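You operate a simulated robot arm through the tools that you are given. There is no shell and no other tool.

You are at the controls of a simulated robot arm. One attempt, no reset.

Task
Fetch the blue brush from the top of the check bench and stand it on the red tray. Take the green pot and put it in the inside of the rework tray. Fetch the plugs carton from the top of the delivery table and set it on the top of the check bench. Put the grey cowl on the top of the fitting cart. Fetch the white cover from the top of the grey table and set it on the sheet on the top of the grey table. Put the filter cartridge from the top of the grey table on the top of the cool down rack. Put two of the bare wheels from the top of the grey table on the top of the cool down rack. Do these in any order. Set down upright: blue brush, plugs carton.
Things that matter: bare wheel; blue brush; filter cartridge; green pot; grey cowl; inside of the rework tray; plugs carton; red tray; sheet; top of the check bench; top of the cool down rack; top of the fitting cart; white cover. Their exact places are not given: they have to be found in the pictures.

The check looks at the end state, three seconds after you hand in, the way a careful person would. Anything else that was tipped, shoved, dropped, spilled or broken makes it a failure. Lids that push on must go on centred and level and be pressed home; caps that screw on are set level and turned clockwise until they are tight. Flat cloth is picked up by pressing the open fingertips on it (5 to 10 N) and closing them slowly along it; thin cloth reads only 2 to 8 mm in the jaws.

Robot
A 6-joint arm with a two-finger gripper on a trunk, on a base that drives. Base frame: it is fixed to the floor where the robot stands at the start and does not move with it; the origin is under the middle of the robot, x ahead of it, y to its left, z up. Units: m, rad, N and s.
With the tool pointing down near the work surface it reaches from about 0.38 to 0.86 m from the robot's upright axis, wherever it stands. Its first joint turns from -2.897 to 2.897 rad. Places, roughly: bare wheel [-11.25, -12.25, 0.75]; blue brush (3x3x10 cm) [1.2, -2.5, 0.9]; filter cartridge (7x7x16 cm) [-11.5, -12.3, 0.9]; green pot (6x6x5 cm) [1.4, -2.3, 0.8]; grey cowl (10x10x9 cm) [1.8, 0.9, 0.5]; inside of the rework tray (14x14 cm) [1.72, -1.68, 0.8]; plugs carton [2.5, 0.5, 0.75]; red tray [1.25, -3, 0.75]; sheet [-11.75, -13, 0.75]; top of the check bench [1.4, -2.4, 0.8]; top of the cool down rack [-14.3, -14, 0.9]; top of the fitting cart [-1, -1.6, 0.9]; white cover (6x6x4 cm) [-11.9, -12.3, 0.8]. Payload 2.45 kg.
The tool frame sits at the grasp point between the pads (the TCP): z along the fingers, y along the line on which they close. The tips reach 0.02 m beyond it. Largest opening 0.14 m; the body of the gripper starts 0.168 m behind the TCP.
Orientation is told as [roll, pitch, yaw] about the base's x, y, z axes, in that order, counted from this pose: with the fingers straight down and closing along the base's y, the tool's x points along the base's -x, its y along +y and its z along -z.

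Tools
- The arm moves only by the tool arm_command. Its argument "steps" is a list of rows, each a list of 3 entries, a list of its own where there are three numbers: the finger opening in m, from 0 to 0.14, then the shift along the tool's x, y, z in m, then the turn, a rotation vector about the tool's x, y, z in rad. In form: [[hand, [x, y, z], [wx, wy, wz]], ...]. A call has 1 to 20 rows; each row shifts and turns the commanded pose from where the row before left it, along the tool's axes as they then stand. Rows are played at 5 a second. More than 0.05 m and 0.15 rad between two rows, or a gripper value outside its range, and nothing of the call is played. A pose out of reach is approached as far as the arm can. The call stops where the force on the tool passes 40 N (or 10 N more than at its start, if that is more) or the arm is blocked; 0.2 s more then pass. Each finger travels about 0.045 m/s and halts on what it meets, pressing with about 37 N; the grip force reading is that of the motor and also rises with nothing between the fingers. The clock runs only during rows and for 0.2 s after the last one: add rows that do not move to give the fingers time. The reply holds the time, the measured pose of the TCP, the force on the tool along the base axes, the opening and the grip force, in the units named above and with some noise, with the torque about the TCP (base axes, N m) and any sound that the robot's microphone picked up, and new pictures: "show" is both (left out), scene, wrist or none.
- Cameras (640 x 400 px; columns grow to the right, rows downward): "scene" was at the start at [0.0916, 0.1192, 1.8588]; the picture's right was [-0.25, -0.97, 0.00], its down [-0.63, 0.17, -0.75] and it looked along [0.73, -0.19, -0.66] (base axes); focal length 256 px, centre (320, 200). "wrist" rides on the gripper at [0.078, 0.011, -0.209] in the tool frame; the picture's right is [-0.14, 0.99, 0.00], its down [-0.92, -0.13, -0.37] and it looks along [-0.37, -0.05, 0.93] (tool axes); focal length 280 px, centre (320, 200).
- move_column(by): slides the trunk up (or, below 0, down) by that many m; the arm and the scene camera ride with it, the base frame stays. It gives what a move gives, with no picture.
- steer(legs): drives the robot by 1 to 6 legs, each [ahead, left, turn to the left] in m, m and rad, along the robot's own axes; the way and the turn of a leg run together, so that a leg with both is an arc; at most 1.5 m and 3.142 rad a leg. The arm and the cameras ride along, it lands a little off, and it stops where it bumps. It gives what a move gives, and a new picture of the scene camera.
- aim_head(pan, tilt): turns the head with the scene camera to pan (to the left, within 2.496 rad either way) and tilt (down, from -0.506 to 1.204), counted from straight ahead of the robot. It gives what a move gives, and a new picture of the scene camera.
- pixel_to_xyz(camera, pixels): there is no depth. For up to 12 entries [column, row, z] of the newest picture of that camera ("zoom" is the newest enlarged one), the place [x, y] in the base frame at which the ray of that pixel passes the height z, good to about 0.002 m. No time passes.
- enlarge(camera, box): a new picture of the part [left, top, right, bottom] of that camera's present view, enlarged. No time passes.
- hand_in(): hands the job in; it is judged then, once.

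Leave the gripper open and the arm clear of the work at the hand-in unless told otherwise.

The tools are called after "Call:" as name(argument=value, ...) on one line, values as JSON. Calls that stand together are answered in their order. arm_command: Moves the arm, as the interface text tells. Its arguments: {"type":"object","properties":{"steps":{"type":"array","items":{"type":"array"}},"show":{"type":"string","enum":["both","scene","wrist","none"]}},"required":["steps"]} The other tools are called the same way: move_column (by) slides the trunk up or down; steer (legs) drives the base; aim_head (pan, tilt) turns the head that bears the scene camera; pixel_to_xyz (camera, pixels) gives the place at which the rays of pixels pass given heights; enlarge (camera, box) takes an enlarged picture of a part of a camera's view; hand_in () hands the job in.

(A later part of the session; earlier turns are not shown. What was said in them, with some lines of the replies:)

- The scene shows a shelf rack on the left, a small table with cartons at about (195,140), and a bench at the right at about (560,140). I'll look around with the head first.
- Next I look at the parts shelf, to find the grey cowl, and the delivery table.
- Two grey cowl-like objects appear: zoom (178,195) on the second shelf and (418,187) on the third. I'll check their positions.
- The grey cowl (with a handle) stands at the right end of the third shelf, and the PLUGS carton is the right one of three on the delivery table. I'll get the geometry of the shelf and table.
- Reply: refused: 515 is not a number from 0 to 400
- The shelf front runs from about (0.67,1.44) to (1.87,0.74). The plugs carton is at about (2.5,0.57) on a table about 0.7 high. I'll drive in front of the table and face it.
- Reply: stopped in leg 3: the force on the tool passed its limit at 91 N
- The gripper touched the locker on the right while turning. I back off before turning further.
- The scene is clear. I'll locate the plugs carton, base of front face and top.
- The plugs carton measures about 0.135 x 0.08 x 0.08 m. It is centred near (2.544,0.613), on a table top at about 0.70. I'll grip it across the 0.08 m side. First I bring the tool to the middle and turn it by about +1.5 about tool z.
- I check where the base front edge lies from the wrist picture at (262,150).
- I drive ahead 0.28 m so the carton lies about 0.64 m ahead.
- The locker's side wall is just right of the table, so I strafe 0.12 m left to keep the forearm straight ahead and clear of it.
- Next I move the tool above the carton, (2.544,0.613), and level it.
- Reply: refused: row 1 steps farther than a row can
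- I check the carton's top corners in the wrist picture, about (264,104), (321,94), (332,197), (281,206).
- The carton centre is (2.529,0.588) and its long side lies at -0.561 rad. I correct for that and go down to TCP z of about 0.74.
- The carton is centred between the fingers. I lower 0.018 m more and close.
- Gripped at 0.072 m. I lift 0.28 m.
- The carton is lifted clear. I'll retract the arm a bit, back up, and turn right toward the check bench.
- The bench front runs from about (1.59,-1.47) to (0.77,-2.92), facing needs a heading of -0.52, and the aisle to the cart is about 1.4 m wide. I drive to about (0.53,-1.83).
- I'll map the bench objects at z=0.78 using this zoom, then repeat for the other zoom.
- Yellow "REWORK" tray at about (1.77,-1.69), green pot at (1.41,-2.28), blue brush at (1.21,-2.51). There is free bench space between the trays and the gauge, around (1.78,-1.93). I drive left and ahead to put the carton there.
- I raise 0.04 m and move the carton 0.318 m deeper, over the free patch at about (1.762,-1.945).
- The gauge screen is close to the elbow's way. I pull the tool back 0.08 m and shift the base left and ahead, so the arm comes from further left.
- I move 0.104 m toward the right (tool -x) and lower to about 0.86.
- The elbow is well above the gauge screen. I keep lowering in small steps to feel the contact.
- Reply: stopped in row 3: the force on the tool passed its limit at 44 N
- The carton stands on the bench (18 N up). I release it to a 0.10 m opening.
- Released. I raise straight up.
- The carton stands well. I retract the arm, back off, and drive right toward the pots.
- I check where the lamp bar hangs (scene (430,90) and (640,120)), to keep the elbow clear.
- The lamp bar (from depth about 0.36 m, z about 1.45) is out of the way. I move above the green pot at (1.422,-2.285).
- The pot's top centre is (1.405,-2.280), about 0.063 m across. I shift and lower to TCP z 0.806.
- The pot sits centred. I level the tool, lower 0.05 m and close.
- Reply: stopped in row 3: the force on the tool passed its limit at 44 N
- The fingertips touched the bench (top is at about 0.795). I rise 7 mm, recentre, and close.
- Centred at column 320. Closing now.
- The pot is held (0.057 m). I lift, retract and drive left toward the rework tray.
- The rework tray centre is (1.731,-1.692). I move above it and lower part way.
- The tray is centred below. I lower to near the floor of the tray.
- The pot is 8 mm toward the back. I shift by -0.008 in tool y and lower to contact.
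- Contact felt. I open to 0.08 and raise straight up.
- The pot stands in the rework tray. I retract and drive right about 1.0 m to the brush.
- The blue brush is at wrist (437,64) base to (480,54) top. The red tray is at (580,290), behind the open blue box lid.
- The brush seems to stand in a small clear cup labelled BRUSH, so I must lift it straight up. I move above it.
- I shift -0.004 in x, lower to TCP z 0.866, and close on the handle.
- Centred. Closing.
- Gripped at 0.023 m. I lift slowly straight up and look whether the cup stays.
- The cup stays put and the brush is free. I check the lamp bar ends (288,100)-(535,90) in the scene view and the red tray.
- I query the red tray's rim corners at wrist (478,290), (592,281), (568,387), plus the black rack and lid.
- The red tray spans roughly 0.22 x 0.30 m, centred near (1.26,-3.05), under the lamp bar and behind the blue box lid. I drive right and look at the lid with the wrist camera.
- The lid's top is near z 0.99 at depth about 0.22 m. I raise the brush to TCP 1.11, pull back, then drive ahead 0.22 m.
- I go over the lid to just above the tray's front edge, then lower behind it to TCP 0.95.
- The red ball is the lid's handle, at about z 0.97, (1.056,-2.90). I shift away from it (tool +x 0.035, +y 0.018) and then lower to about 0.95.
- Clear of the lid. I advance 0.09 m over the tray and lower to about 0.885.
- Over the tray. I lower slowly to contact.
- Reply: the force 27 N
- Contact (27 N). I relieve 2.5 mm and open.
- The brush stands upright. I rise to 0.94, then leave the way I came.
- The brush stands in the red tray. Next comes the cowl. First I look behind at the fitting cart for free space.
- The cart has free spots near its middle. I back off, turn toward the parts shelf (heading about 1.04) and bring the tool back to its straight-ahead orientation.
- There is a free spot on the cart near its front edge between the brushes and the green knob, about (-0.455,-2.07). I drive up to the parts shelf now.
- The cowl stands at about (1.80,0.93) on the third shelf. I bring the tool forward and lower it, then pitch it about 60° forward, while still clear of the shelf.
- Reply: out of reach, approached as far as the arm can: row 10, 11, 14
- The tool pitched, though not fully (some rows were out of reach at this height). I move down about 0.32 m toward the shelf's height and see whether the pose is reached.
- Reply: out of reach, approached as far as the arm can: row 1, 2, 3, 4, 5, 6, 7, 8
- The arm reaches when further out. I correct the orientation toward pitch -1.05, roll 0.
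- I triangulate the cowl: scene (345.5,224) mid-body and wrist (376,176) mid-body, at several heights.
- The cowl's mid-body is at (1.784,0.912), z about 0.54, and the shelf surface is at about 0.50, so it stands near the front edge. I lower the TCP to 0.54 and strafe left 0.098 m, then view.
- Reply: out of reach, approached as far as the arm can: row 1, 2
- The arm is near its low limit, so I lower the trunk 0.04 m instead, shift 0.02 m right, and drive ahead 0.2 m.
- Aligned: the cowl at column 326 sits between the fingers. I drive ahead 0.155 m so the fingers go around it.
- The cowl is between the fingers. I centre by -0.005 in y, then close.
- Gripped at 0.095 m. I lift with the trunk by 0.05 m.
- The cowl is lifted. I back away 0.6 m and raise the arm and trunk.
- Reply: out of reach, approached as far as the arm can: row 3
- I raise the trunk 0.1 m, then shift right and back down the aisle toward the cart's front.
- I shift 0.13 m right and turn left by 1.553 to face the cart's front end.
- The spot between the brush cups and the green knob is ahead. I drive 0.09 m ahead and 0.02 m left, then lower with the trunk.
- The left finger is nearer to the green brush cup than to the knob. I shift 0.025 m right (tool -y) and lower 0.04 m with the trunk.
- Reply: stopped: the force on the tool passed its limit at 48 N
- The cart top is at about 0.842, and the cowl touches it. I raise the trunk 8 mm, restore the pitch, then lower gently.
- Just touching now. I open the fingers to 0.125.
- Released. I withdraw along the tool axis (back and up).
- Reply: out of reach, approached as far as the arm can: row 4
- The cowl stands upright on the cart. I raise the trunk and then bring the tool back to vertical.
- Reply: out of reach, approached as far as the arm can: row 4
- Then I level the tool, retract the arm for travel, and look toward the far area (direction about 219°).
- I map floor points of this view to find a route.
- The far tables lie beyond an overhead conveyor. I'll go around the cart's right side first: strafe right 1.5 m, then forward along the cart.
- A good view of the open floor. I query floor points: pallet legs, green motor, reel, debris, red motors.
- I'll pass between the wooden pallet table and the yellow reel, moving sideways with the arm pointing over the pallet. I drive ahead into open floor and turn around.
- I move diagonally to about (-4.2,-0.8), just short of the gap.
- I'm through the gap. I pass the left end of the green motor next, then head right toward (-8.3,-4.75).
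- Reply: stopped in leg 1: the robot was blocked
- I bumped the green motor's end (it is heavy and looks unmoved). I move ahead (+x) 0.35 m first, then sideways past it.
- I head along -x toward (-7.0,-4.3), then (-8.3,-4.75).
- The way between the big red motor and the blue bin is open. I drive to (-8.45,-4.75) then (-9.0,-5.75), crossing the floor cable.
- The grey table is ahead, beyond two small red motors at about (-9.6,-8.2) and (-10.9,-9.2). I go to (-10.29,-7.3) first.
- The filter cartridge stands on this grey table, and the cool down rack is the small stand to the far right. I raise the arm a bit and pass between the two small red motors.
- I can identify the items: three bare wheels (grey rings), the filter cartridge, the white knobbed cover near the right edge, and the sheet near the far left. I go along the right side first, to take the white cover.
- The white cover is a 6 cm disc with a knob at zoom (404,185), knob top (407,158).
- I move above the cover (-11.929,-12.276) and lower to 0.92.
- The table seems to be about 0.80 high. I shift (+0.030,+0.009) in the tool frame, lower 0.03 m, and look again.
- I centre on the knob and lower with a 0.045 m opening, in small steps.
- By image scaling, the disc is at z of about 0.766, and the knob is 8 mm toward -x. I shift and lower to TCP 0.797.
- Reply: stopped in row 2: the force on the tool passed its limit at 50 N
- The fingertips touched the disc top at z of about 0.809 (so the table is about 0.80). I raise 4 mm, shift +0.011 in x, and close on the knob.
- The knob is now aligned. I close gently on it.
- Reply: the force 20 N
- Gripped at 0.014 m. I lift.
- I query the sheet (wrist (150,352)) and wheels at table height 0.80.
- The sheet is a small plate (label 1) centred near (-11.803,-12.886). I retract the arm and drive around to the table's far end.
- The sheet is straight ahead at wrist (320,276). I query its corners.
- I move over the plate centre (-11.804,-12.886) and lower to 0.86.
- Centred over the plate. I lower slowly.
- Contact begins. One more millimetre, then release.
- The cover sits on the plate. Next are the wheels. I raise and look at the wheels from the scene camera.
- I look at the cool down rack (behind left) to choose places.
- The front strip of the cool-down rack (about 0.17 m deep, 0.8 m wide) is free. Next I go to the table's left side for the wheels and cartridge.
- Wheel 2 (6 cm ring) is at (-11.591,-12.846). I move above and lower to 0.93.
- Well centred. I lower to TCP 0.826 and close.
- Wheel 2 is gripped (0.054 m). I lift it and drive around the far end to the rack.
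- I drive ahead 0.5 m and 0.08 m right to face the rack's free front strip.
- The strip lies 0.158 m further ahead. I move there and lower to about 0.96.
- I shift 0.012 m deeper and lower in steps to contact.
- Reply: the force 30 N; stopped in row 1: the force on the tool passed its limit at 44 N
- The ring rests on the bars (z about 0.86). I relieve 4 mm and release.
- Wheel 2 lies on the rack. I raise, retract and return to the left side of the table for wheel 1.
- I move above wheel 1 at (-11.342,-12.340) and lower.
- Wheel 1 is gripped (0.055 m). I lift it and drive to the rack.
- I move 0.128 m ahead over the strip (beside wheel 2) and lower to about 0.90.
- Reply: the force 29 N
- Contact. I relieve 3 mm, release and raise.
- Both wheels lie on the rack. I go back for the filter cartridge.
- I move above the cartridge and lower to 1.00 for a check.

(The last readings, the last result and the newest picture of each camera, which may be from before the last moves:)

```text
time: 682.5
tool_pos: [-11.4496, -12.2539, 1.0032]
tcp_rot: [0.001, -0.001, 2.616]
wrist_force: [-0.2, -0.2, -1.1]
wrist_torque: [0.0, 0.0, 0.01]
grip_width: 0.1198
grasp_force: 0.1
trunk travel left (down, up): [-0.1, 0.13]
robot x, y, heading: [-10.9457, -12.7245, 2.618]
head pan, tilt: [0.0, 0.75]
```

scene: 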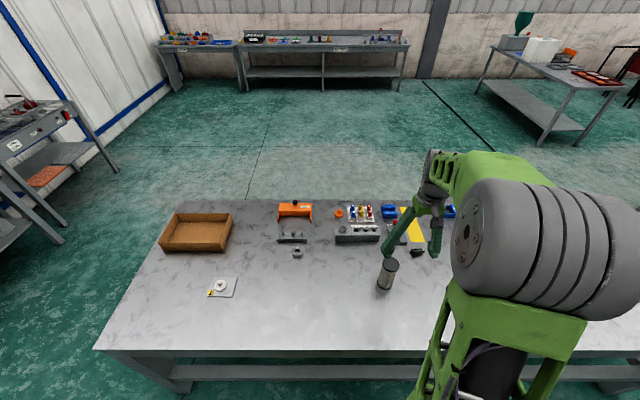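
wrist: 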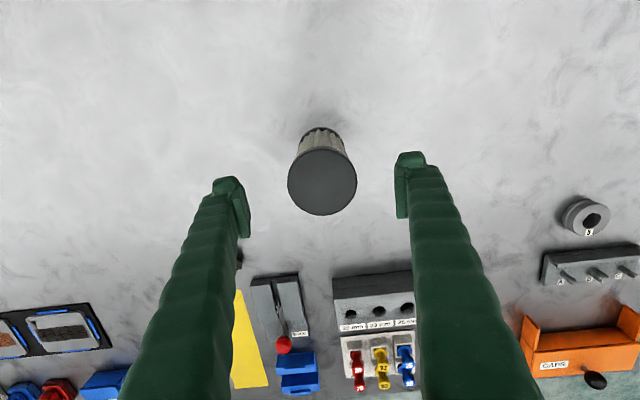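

Centred. I lower to TCP 0.88 and close.

Call:
arm_command(steps=[[0.11, [-0.002, 0.001, 0.03], [0, 0, 0]], [0.11, [0, 0, 0.03], [0, 0, 0]], [0.11, [0, 0, 0.03], [0, 0, 0]], [0.11, [0, 0, 0.032], [0, 0, 0]], [0.11, [0, 0, 0], [0, 0, 0]], [0.055, [0, 0, 0], [0, 0, 0]], [0.055, [0, 0, 0], [0, 0, 0]], [0.055, [0, 0, 0], [0, 0, 0]], [0.055, [0, 0, 0], [0, 0, 0]], [0.055, [0, 0, 0], [0, 0, 0]]], show="wrist")

```text
time: 684.7
tool_pos: [-11.4572, -12.2492, 0.882]
tcp_rot: [0.0, 0.001, 2.617]
wrist_force: [-0.1, -0.1, 0.4]
wrist_torque: [0.07, -0.06, 0.01]
grip_width: 0.0715
grasp_force: 37.5
trunk travel left (down, up): [-0.1, 0.13]
robot x, y, heading: [-10.947, -12.7263, 2.612]
head pan, tilt: [0.0, 0.75]
```

wrist: 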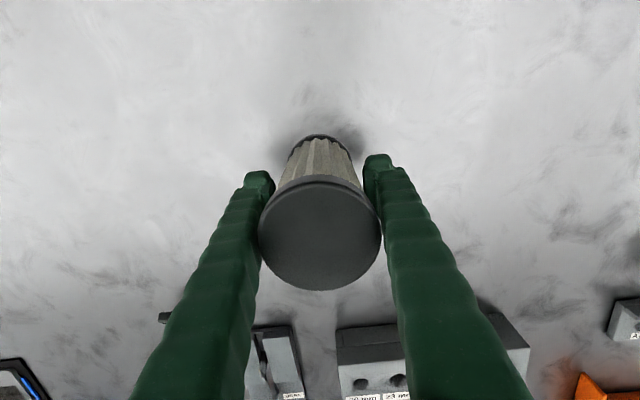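

Gripped (0.0715 m). I lift and carry it to the rack.

Call:
arm_command(steps=[[0.055, [0, 0, -0.04], [0, 0, 0]], [0.055, [0, 0, -0.04], [0, 0, 0]], [0.055, [0, 0, -0.04], [0, 0, 0]], [0.055, [0, 0, -0.04], [0, 0, 0]], [0.055, [0, 0, -0.04], [0, 0, 0]], [0.055, [0, 0, -0.04], [0, 0, 0]], [0.055, [0, 0, -0.04], [0, 0, 0]], [0.055, [0.04, 0, -0.01], [0, 0, 0]], [0.055, [0.04, 0, 0], [0, 0, 0]], [0.055, [0, 0, 0], [0, 0, 0]]], show="wrist")

Call:
steer(legs=[[-0.1, 0.8, 0], [0, 0.8, 0], [1.05, 0, 0], [1.05, 0, 0], [0, 0, 1.54]])

```text
time: 686.9
tool_pos: [-11.3836, -12.2964, 1.1696]
tcp_rot: [0.0, 0.0, 2.617]
wrist_force: [-0.2, -0.4, -2.4]
wrist_torque: [-0.01, 0.0, -0.01]
grip_width: 0.0711
grasp_force: 37.0
trunk travel left (down, up): [-0.1, 0.13]
robot x, y, heading: [-10.9413, -12.7209, 2.611]
head pan, tilt: [0.0, 0.75]
```

wrist: 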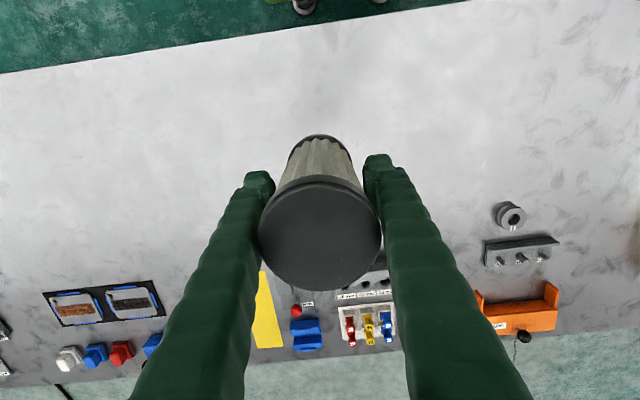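

```text
time: 715.3
tool_pos: [-13.8956, -13.5805, 1.1709]
tcp_rot: [0.002, 0.0, -2.056]
wrist_force: [-0.2, 1.4, -2.4]
wrist_torque: [-0.01, 0.02, -0.01]
grip_width: 0.0706
grasp_force: 37.1
trunk travel left (down, up): [-0.1, 0.13]
robot x, y, heading: [-13.4867, -13.1266, -2.055]
head pan, tilt: [0.0, 0.75]
```

scene: 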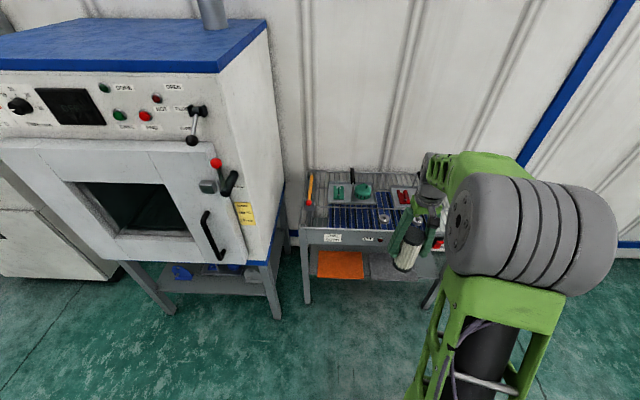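

Call:
steer(legs=[[0, 0, -0.068], [0.28, 0.2, 0]])

Call:
arm_command(steps=[[0.055, [0, 0, 0], [0, 0, 0]]], show="wrist")

```text
time: 718.1
tool_pos: [-13.9063, -13.8944, 1.1712]
tcp_rot: [0.0, 0.001, -2.128]
wrist_force: [-0.1, -0.1, -3.1]
wrist_torque: [0.03, 0.01, -0.02]
grip_width: 0.0704
grasp_force: 37.4
trunk travel left (down, up): [-0.1, 0.13]
robot x, y, heading: [-13.4664, -13.4666, -2.135]
head pan, tilt: [0.0, 0.75]
```

scene: 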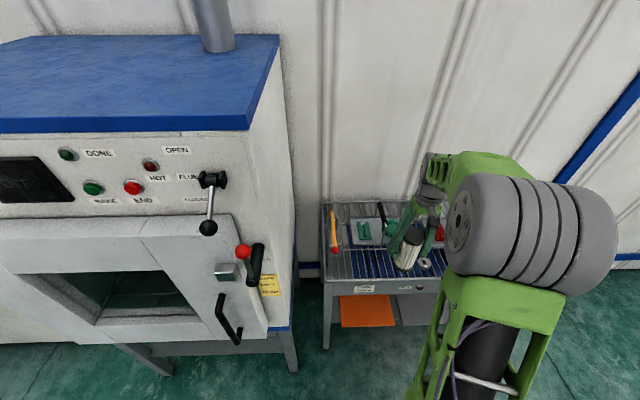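

```text
time: 718.5
tool_pos: [-13.9051, -13.8938, 1.1692]
tcp_rot: [0.0, 0.002, -2.128]
wrist_force: [0.3, 0.0, -3.3]
wrist_torque: [0.02, -0.01, -0.03]
grip_width: 0.0707
grasp_force: 37.2
trunk travel left (down, up): [-0.1, 0.13]
robot x, y, heading: [-13.4662, -13.4686, -2.133]
head pan, tilt: [0.0, 0.75]
```

wrist: 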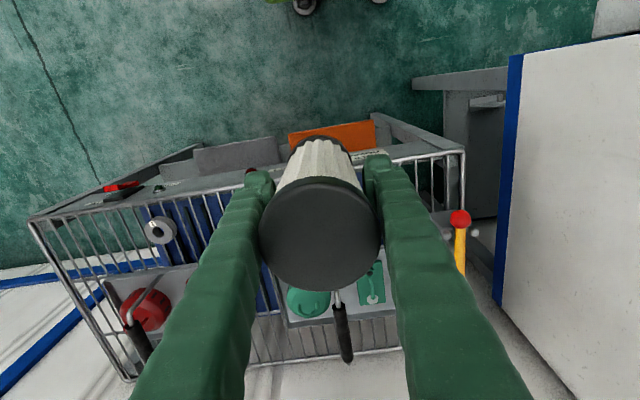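

I move ahead 0.136 m and slightly right over the free strip, then lower to 0.975.

Call:
arm_command(steps=[[0.055, [-0.034, -0.0055, 0], [0, 0, 0]], [0.055, [-0.034, -0.0055, 0], [0, 0, 0]], [0.055, [-0.034, -0.0055, 0], [0, 0, 0]], [0.055, [-0.034, -0.0055, 0], [0, 0, 0]], [0.055, [0, 0, 0.0388], [0, 0, 0]], [0.055, [0, 0, 0.0388], [0, 0, 0]], [0.055, [0, 0, 0.0388], [0, 0, 0]], [0.055, [0, 0, 0.0388], [0, 0, 0]], [0.055, [0, 0, 0.0388], [0, 0, 0]], [0.055, [0, 0, 0], [0, 0, 0]]])

Call:
enlarge(camera="scene", box=[300, 190, 460, 310])

```text
time: 720.7
tool_pos: [-13.9982, -13.9968, 0.9772]
tcp_rot: [0.0, -0.001, -2.127]
wrist_force: [-0.1, -0.2, -3.7]
wrist_torque: [0.0, 0.02, 0.02]
grip_width: 0.0706
grasp_force: 36.7
trunk travel left (down, up): [-0.1, 0.13]
robot x, y, heading: [-13.4699, -13.4641, -2.135]
head pan, tilt: [0.0, 0.75]
```

scene: 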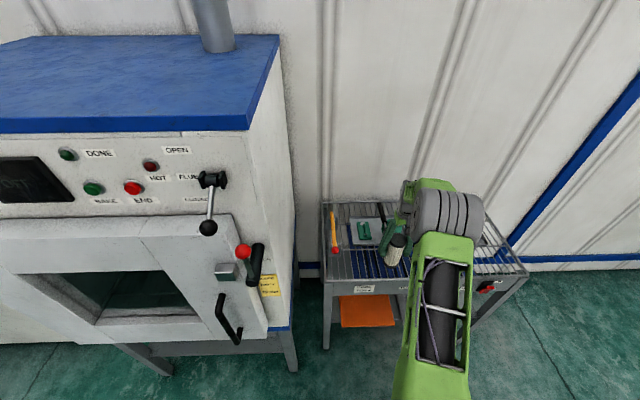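
wrist: 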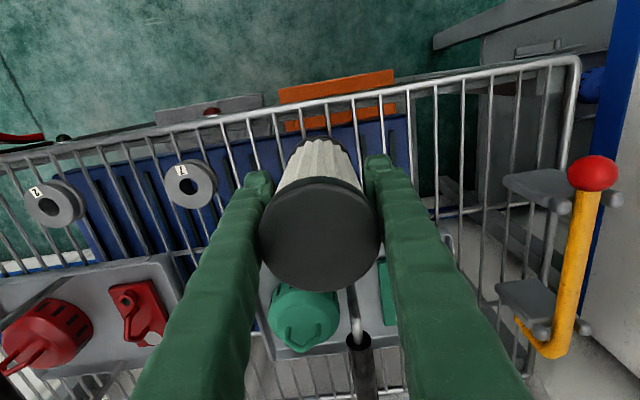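

```text
3.33 times, centred on (380, 250) of scene
```

zoom: 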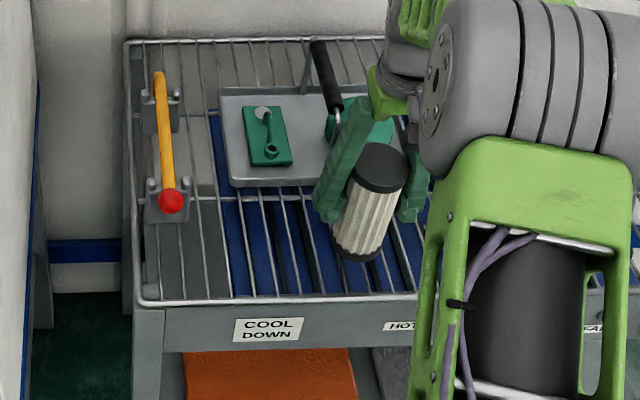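

The cartridge is over the free bars, in front of the green tray. I lower to contact.

Call:
arm_command(steps=[[0.055, [0, 0, 0.015], [0, 0, 0]], [0.055, [0, 0, 0.012], [0, 0, 0]], [0.055, [0, 0, 0], [0, 0, 0]]], show="none")

Call:
arm_command(steps=[[0.055, [0, 0, 0.004], [0, 0, 0]], [0.055, [0, 0, 0], [0, 0, 0]]], show="none")

Call:
arm_command(steps=[[0.055, [0, 0, 0.003], [0, 0, 0]], [0.055, [0, 0, 0], [0, 0, 0]]], show="none")

```text
time: 721.5
tool_pos: [-13.9944, -13.9994, 0.9499]
tcp_rot: [0.001, -0.001, -2.127]
wrist_force: [0.6, 0.3, -1.4]
wrist_torque: [0.01, -0.02, 0.01]
grip_width: 0.0706
grasp_force: 37.2
trunk travel left (down, up): [-0.1, 0.13]
robot x, y, heading: [-13.4678, -13.4673, -2.133]
head pan, tilt: [0.0, 0.75]
```

```text
time: 722.1
tool_pos: [-13.9947, -13.9984, 0.9464]
tcp_rot: [0.002, 0.001, -2.129]
wrist_force: [0.3, -1.2, -2.1]
wrist_torque: [0.01, -0.02, 0.01]
grip_width: 0.0705
grasp_force: 37.3
trunk travel left (down, up): [-0.1, 0.13]
robot x, y, heading: [-13.4667, -13.467, -2.131]
head pan, tilt: [0.0, 0.75]
```

```text
time: 722.7
tool_pos: [-13.9966, -13.9975, 0.9429]
tcp_rot: [0.001, 0.0, -2.128]
wrist_force: [0.6, -0.7, -2.8]
wrist_torque: [-0.01, -0.01, -0.02]
grip_width: 0.0705
grasp_force: 37.3
trunk travel left (down, up): [-0.1, 0.13]
robot x, y, heading: [-13.4638, -13.4684, -2.135]
head pan, tilt: [0.0, 0.75]
```

Call:
arm_command(steps=[[0.055, [0, 0, 0.002], [0, 0, 0]], [0.055, [0, 0, 0], [0, 0, 0]]], show="none")

Call:
arm_command(steps=[[0.055, [0, 0, 0.002], [0, 0, 0]], [0.055, [0, 0, 0], [0, 0, 0]]], show="none")

Call:
arm_command(steps=[[0.055, [0, 0, 0.002], [0, 0, 0]], [0.055, [0, 0, 0], [0, 0, 0]]], show="none")

```text
time: 723.3
tool_pos: [-13.9967, -13.997, 0.9424]
tcp_rot: [0.001, -0.002, -2.128]
wrist_force: [1.4, -1.2, 15.6]
wrist_torque: [0.42, -0.38, -0.03]
grip_width: 0.0705
grasp_force: 37.3
trunk travel left (down, up): [-0.1, 0.13]
robot x, y, heading: [-13.4671, -13.4698, -2.132]
head pan, tilt: [0.0, 0.75]
```

```text
time: 723.9
tool_pos: [-13.9963, -13.9964, 0.9428]
tcp_rot: [-0.003, -0.005, -2.126]
wrist_force: [2.9, 0.1, 34.6]
wrist_torque: [0.44, -0.24, 0.12]
grip_width: 0.0704
grasp_force: 37.4
trunk travel left (down, up): [-0.1, 0.13]
robot x, y, heading: [-13.47, -13.4684, -2.134]
head pan, tilt: [0.0, 0.75]
```

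```text
time: 724.5
tool_pos: [-13.9972, -13.9975, 0.9407]
tcp_rot: [-0.002, -0.005, -2.127]
wrist_force: [1.7, -4.7, 37.5]
wrist_torque: [0.01, 0.04, 0.12]
grip_width: 0.07
grasp_force: 37.0
trunk travel left (down, up): [-0.1, 0.13]
robot x, y, heading: [-13.4645, -13.4699, -2.134]
head pan, tilt: [0.0, 0.75]
```

Contact. I relieve 4.5 mm and open gently.

Call:
arm_command(steps=[[0.055, [0, 0, -0.0045], [0, 0, 0]], [0.055, [0, 0, 0], [0, 0, 0]]], show="none")

Call:
arm_command(steps=[[0.075, [0, 0, 0], [0, 0, 0]], [0.085, [0, 0, 0], [0, 0, 0]], [0.1, [0, 0, 0], [0, 0, 0]], [0.1, [0, 0, 0], [0, 0, 0]]])

Call:
enlarge(camera="scene", box=[300, 190, 460, 310])

```text
time: 725.1
tool_pos: [-13.9956, -13.9954, 0.939]
tcp_rot: [0.0, 0.001, -2.128]
wrist_force: [-2.8, -2.5, 9.4]
wrist_torque: [-0.46, 0.47, 0.03]
grip_width: 0.0705
grasp_force: 37.0
trunk travel left (down, up): [-0.1, 0.13]
robot x, y, heading: [-13.4644, -13.466, -2.131]
head pan, tilt: [0.0, 0.75]
```

```text
time: 726.1
tool_pos: [-13.9955, -13.9986, 0.9406]
tcp_rot: [0.0, 0.0, -2.128]
wrist_force: [0.2, 0.3, 0.1]
wrist_torque: [0.05, -0.01, 0.0]
grip_width: 0.1001
grasp_force: 0.0
trunk travel left (down, up): [-0.1, 0.13]
robot x, y, heading: [-13.4639, -13.4713, -2.131]
head pan, tilt: [0.0, 0.75]
```

scene: 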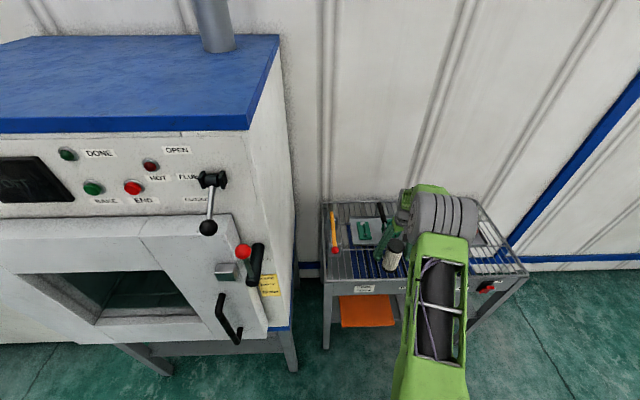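
wrist: 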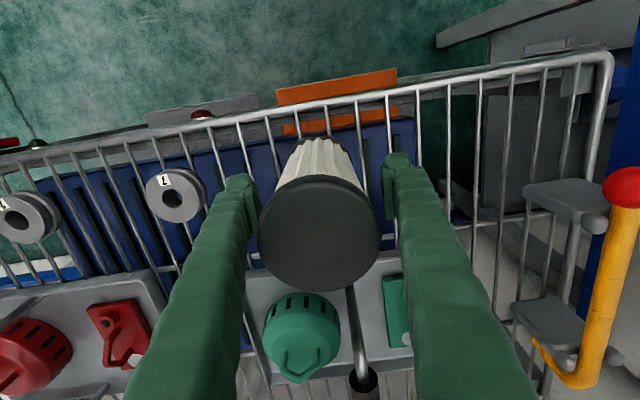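

```text
3.33 times, centred on (380, 250) of scene
```

zoom: 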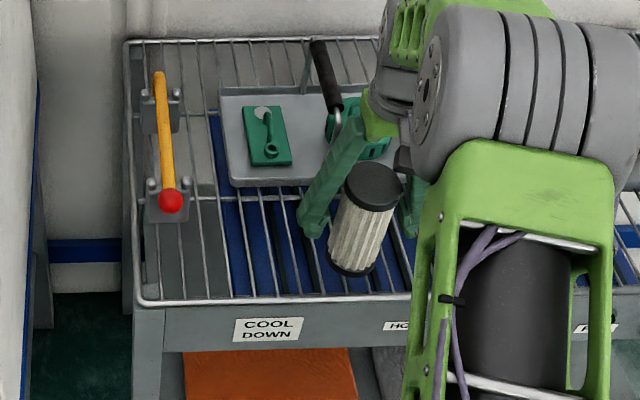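

The cartridge stands on the rack. I raise straight up and retract.

Call:
arm_command(steps=[[0.1, [0, 0, -0.03], [0, 0, 0]], [0.1, [0, 0, -0.04], [0, 0, 0]], [0.1, [0, 0, -0.04], [0, 0, 0]], [0.1, [0, 0, -0.04], [0, 0, 0]], [0.1, [0, 0, -0.04], [0, 0, 0]], [0.1, [0, 0, -0.04], [0, 0, 0]], [0.1, [0.04, 0, 0], [0, 0, 0]], [0.1, [0.04, 0, 0], [0, 0, 0]], [0.1, [0.04, 0, 0], [0, 0, 0]], [0.1, [0.04, 0, 0], [0, 0, 0]], [0.1, [0.04, 0, 0], [0, 0, 0]], [0.1, [0, 0, 0], [0, 0, 0]]])

Call:
steer(legs=[[-0.5, 0, 0]])

Call:
enlarge(camera="scene", box=[280, 130, 480, 270])

```text
time: 728.7
tool_pos: [-13.8904, -13.8273, 1.1699]
tcp_rot: [0.001, 0.0, -2.127]
wrist_force: [0.3, 0.1, 0.2]
wrist_torque: [0.01, -0.04, -0.01]
grip_width: 0.0999
grasp_force: 0.1
trunk travel left (down, up): [-0.1, 0.13]
robot x, y, heading: [-13.4664, -13.4723, -2.13]
head pan, tilt: [0.0, 0.75]
```

scene: 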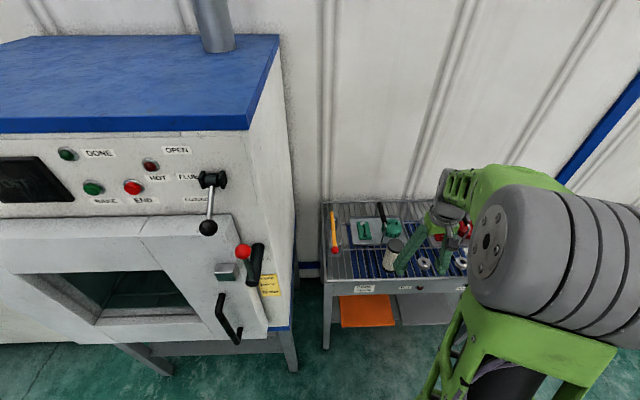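
wrist: 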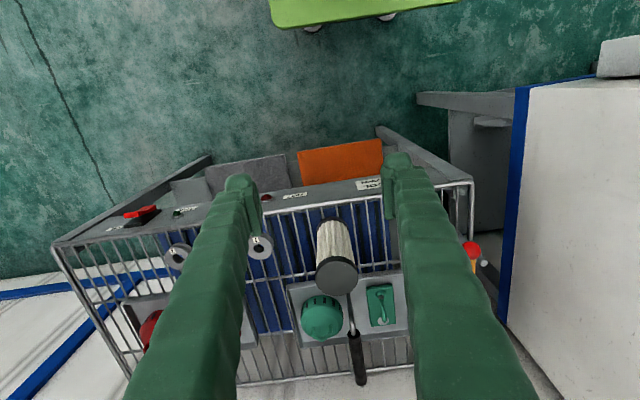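

```text
time: 731.7
tool_pos: [-13.6248, -13.4069, 1.17]
tcp_rot: [0.0, 0.001, -2.125]
wrist_force: [0.9, 0.3, 0.2]
wrist_torque: [-0.06, 0.04, 0.01]
grip_width: 0.1
grasp_force: 0.1
trunk travel left (down, up): [-0.1, 0.13]
robot x, y, heading: [-13.2009, -13.0477, -2.13]
head pan, tilt: [0.0, 0.75]
```

scene: 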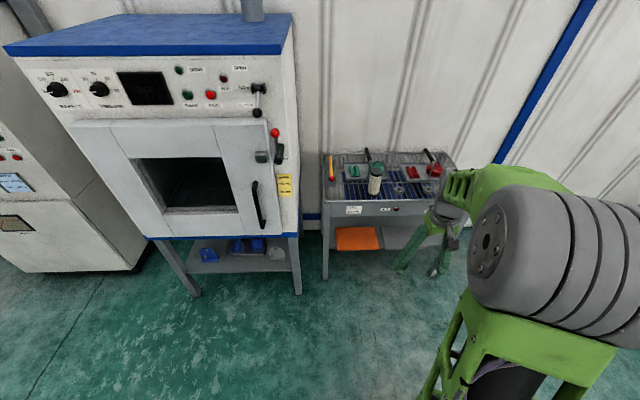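

```text
2.86 times, centred on (380, 200) of scene
```

zoom: 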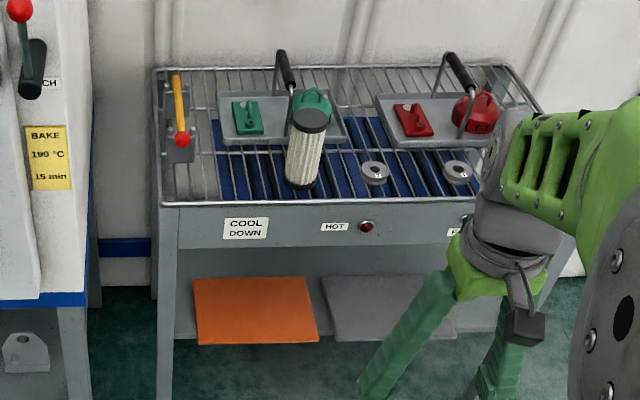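

The rack holds the cartridge and both wheels, with its trays undisturbed. The cover is on the sheet, and the other items were seen in place. The arm is clear and the gripper is open, so I hand in.

Call:
hand_in()

```text
The job is handed in.
```

I put every item in its place and handed the job in. I haven't been told the result of the check.

| Item | Where it is now |
|---|---|
| Blue brush | Standing upright on the red tray |
| Green pot | Inside the rework tray |
| Plugs carton | Upright on the check bench, between the trays and the gauge |
| Grey cowl | Upright on the fitting cart, near the front edge |
| White cover | On the sheet (the small plate marked 1) on the grey table |
| Filter cartridge | Standing on the front bars of the cool down rack |
| Bare wheels 1 and 2 | Flat on the front bars of the cool down rack |

Three contacts along the way could count against the job:
- **Locker:** the gripper struck the locker beside the delivery table with 91 N while I was turning. It looked undamaged in the pictures afterwards.
- **Green motor:** the base bumped the end of the green motor on the floor on the way to the grey table. The base stopped, and the motor looked unmoved.
- **White cover:** my fingertips pressed its disc with up to about 50 N before I picked it up by the knob.

I saw each item in place when I let go of it. I did not go back to recheck the check bench or the fitting cart. I left the gripper open and the arm clear of the work.
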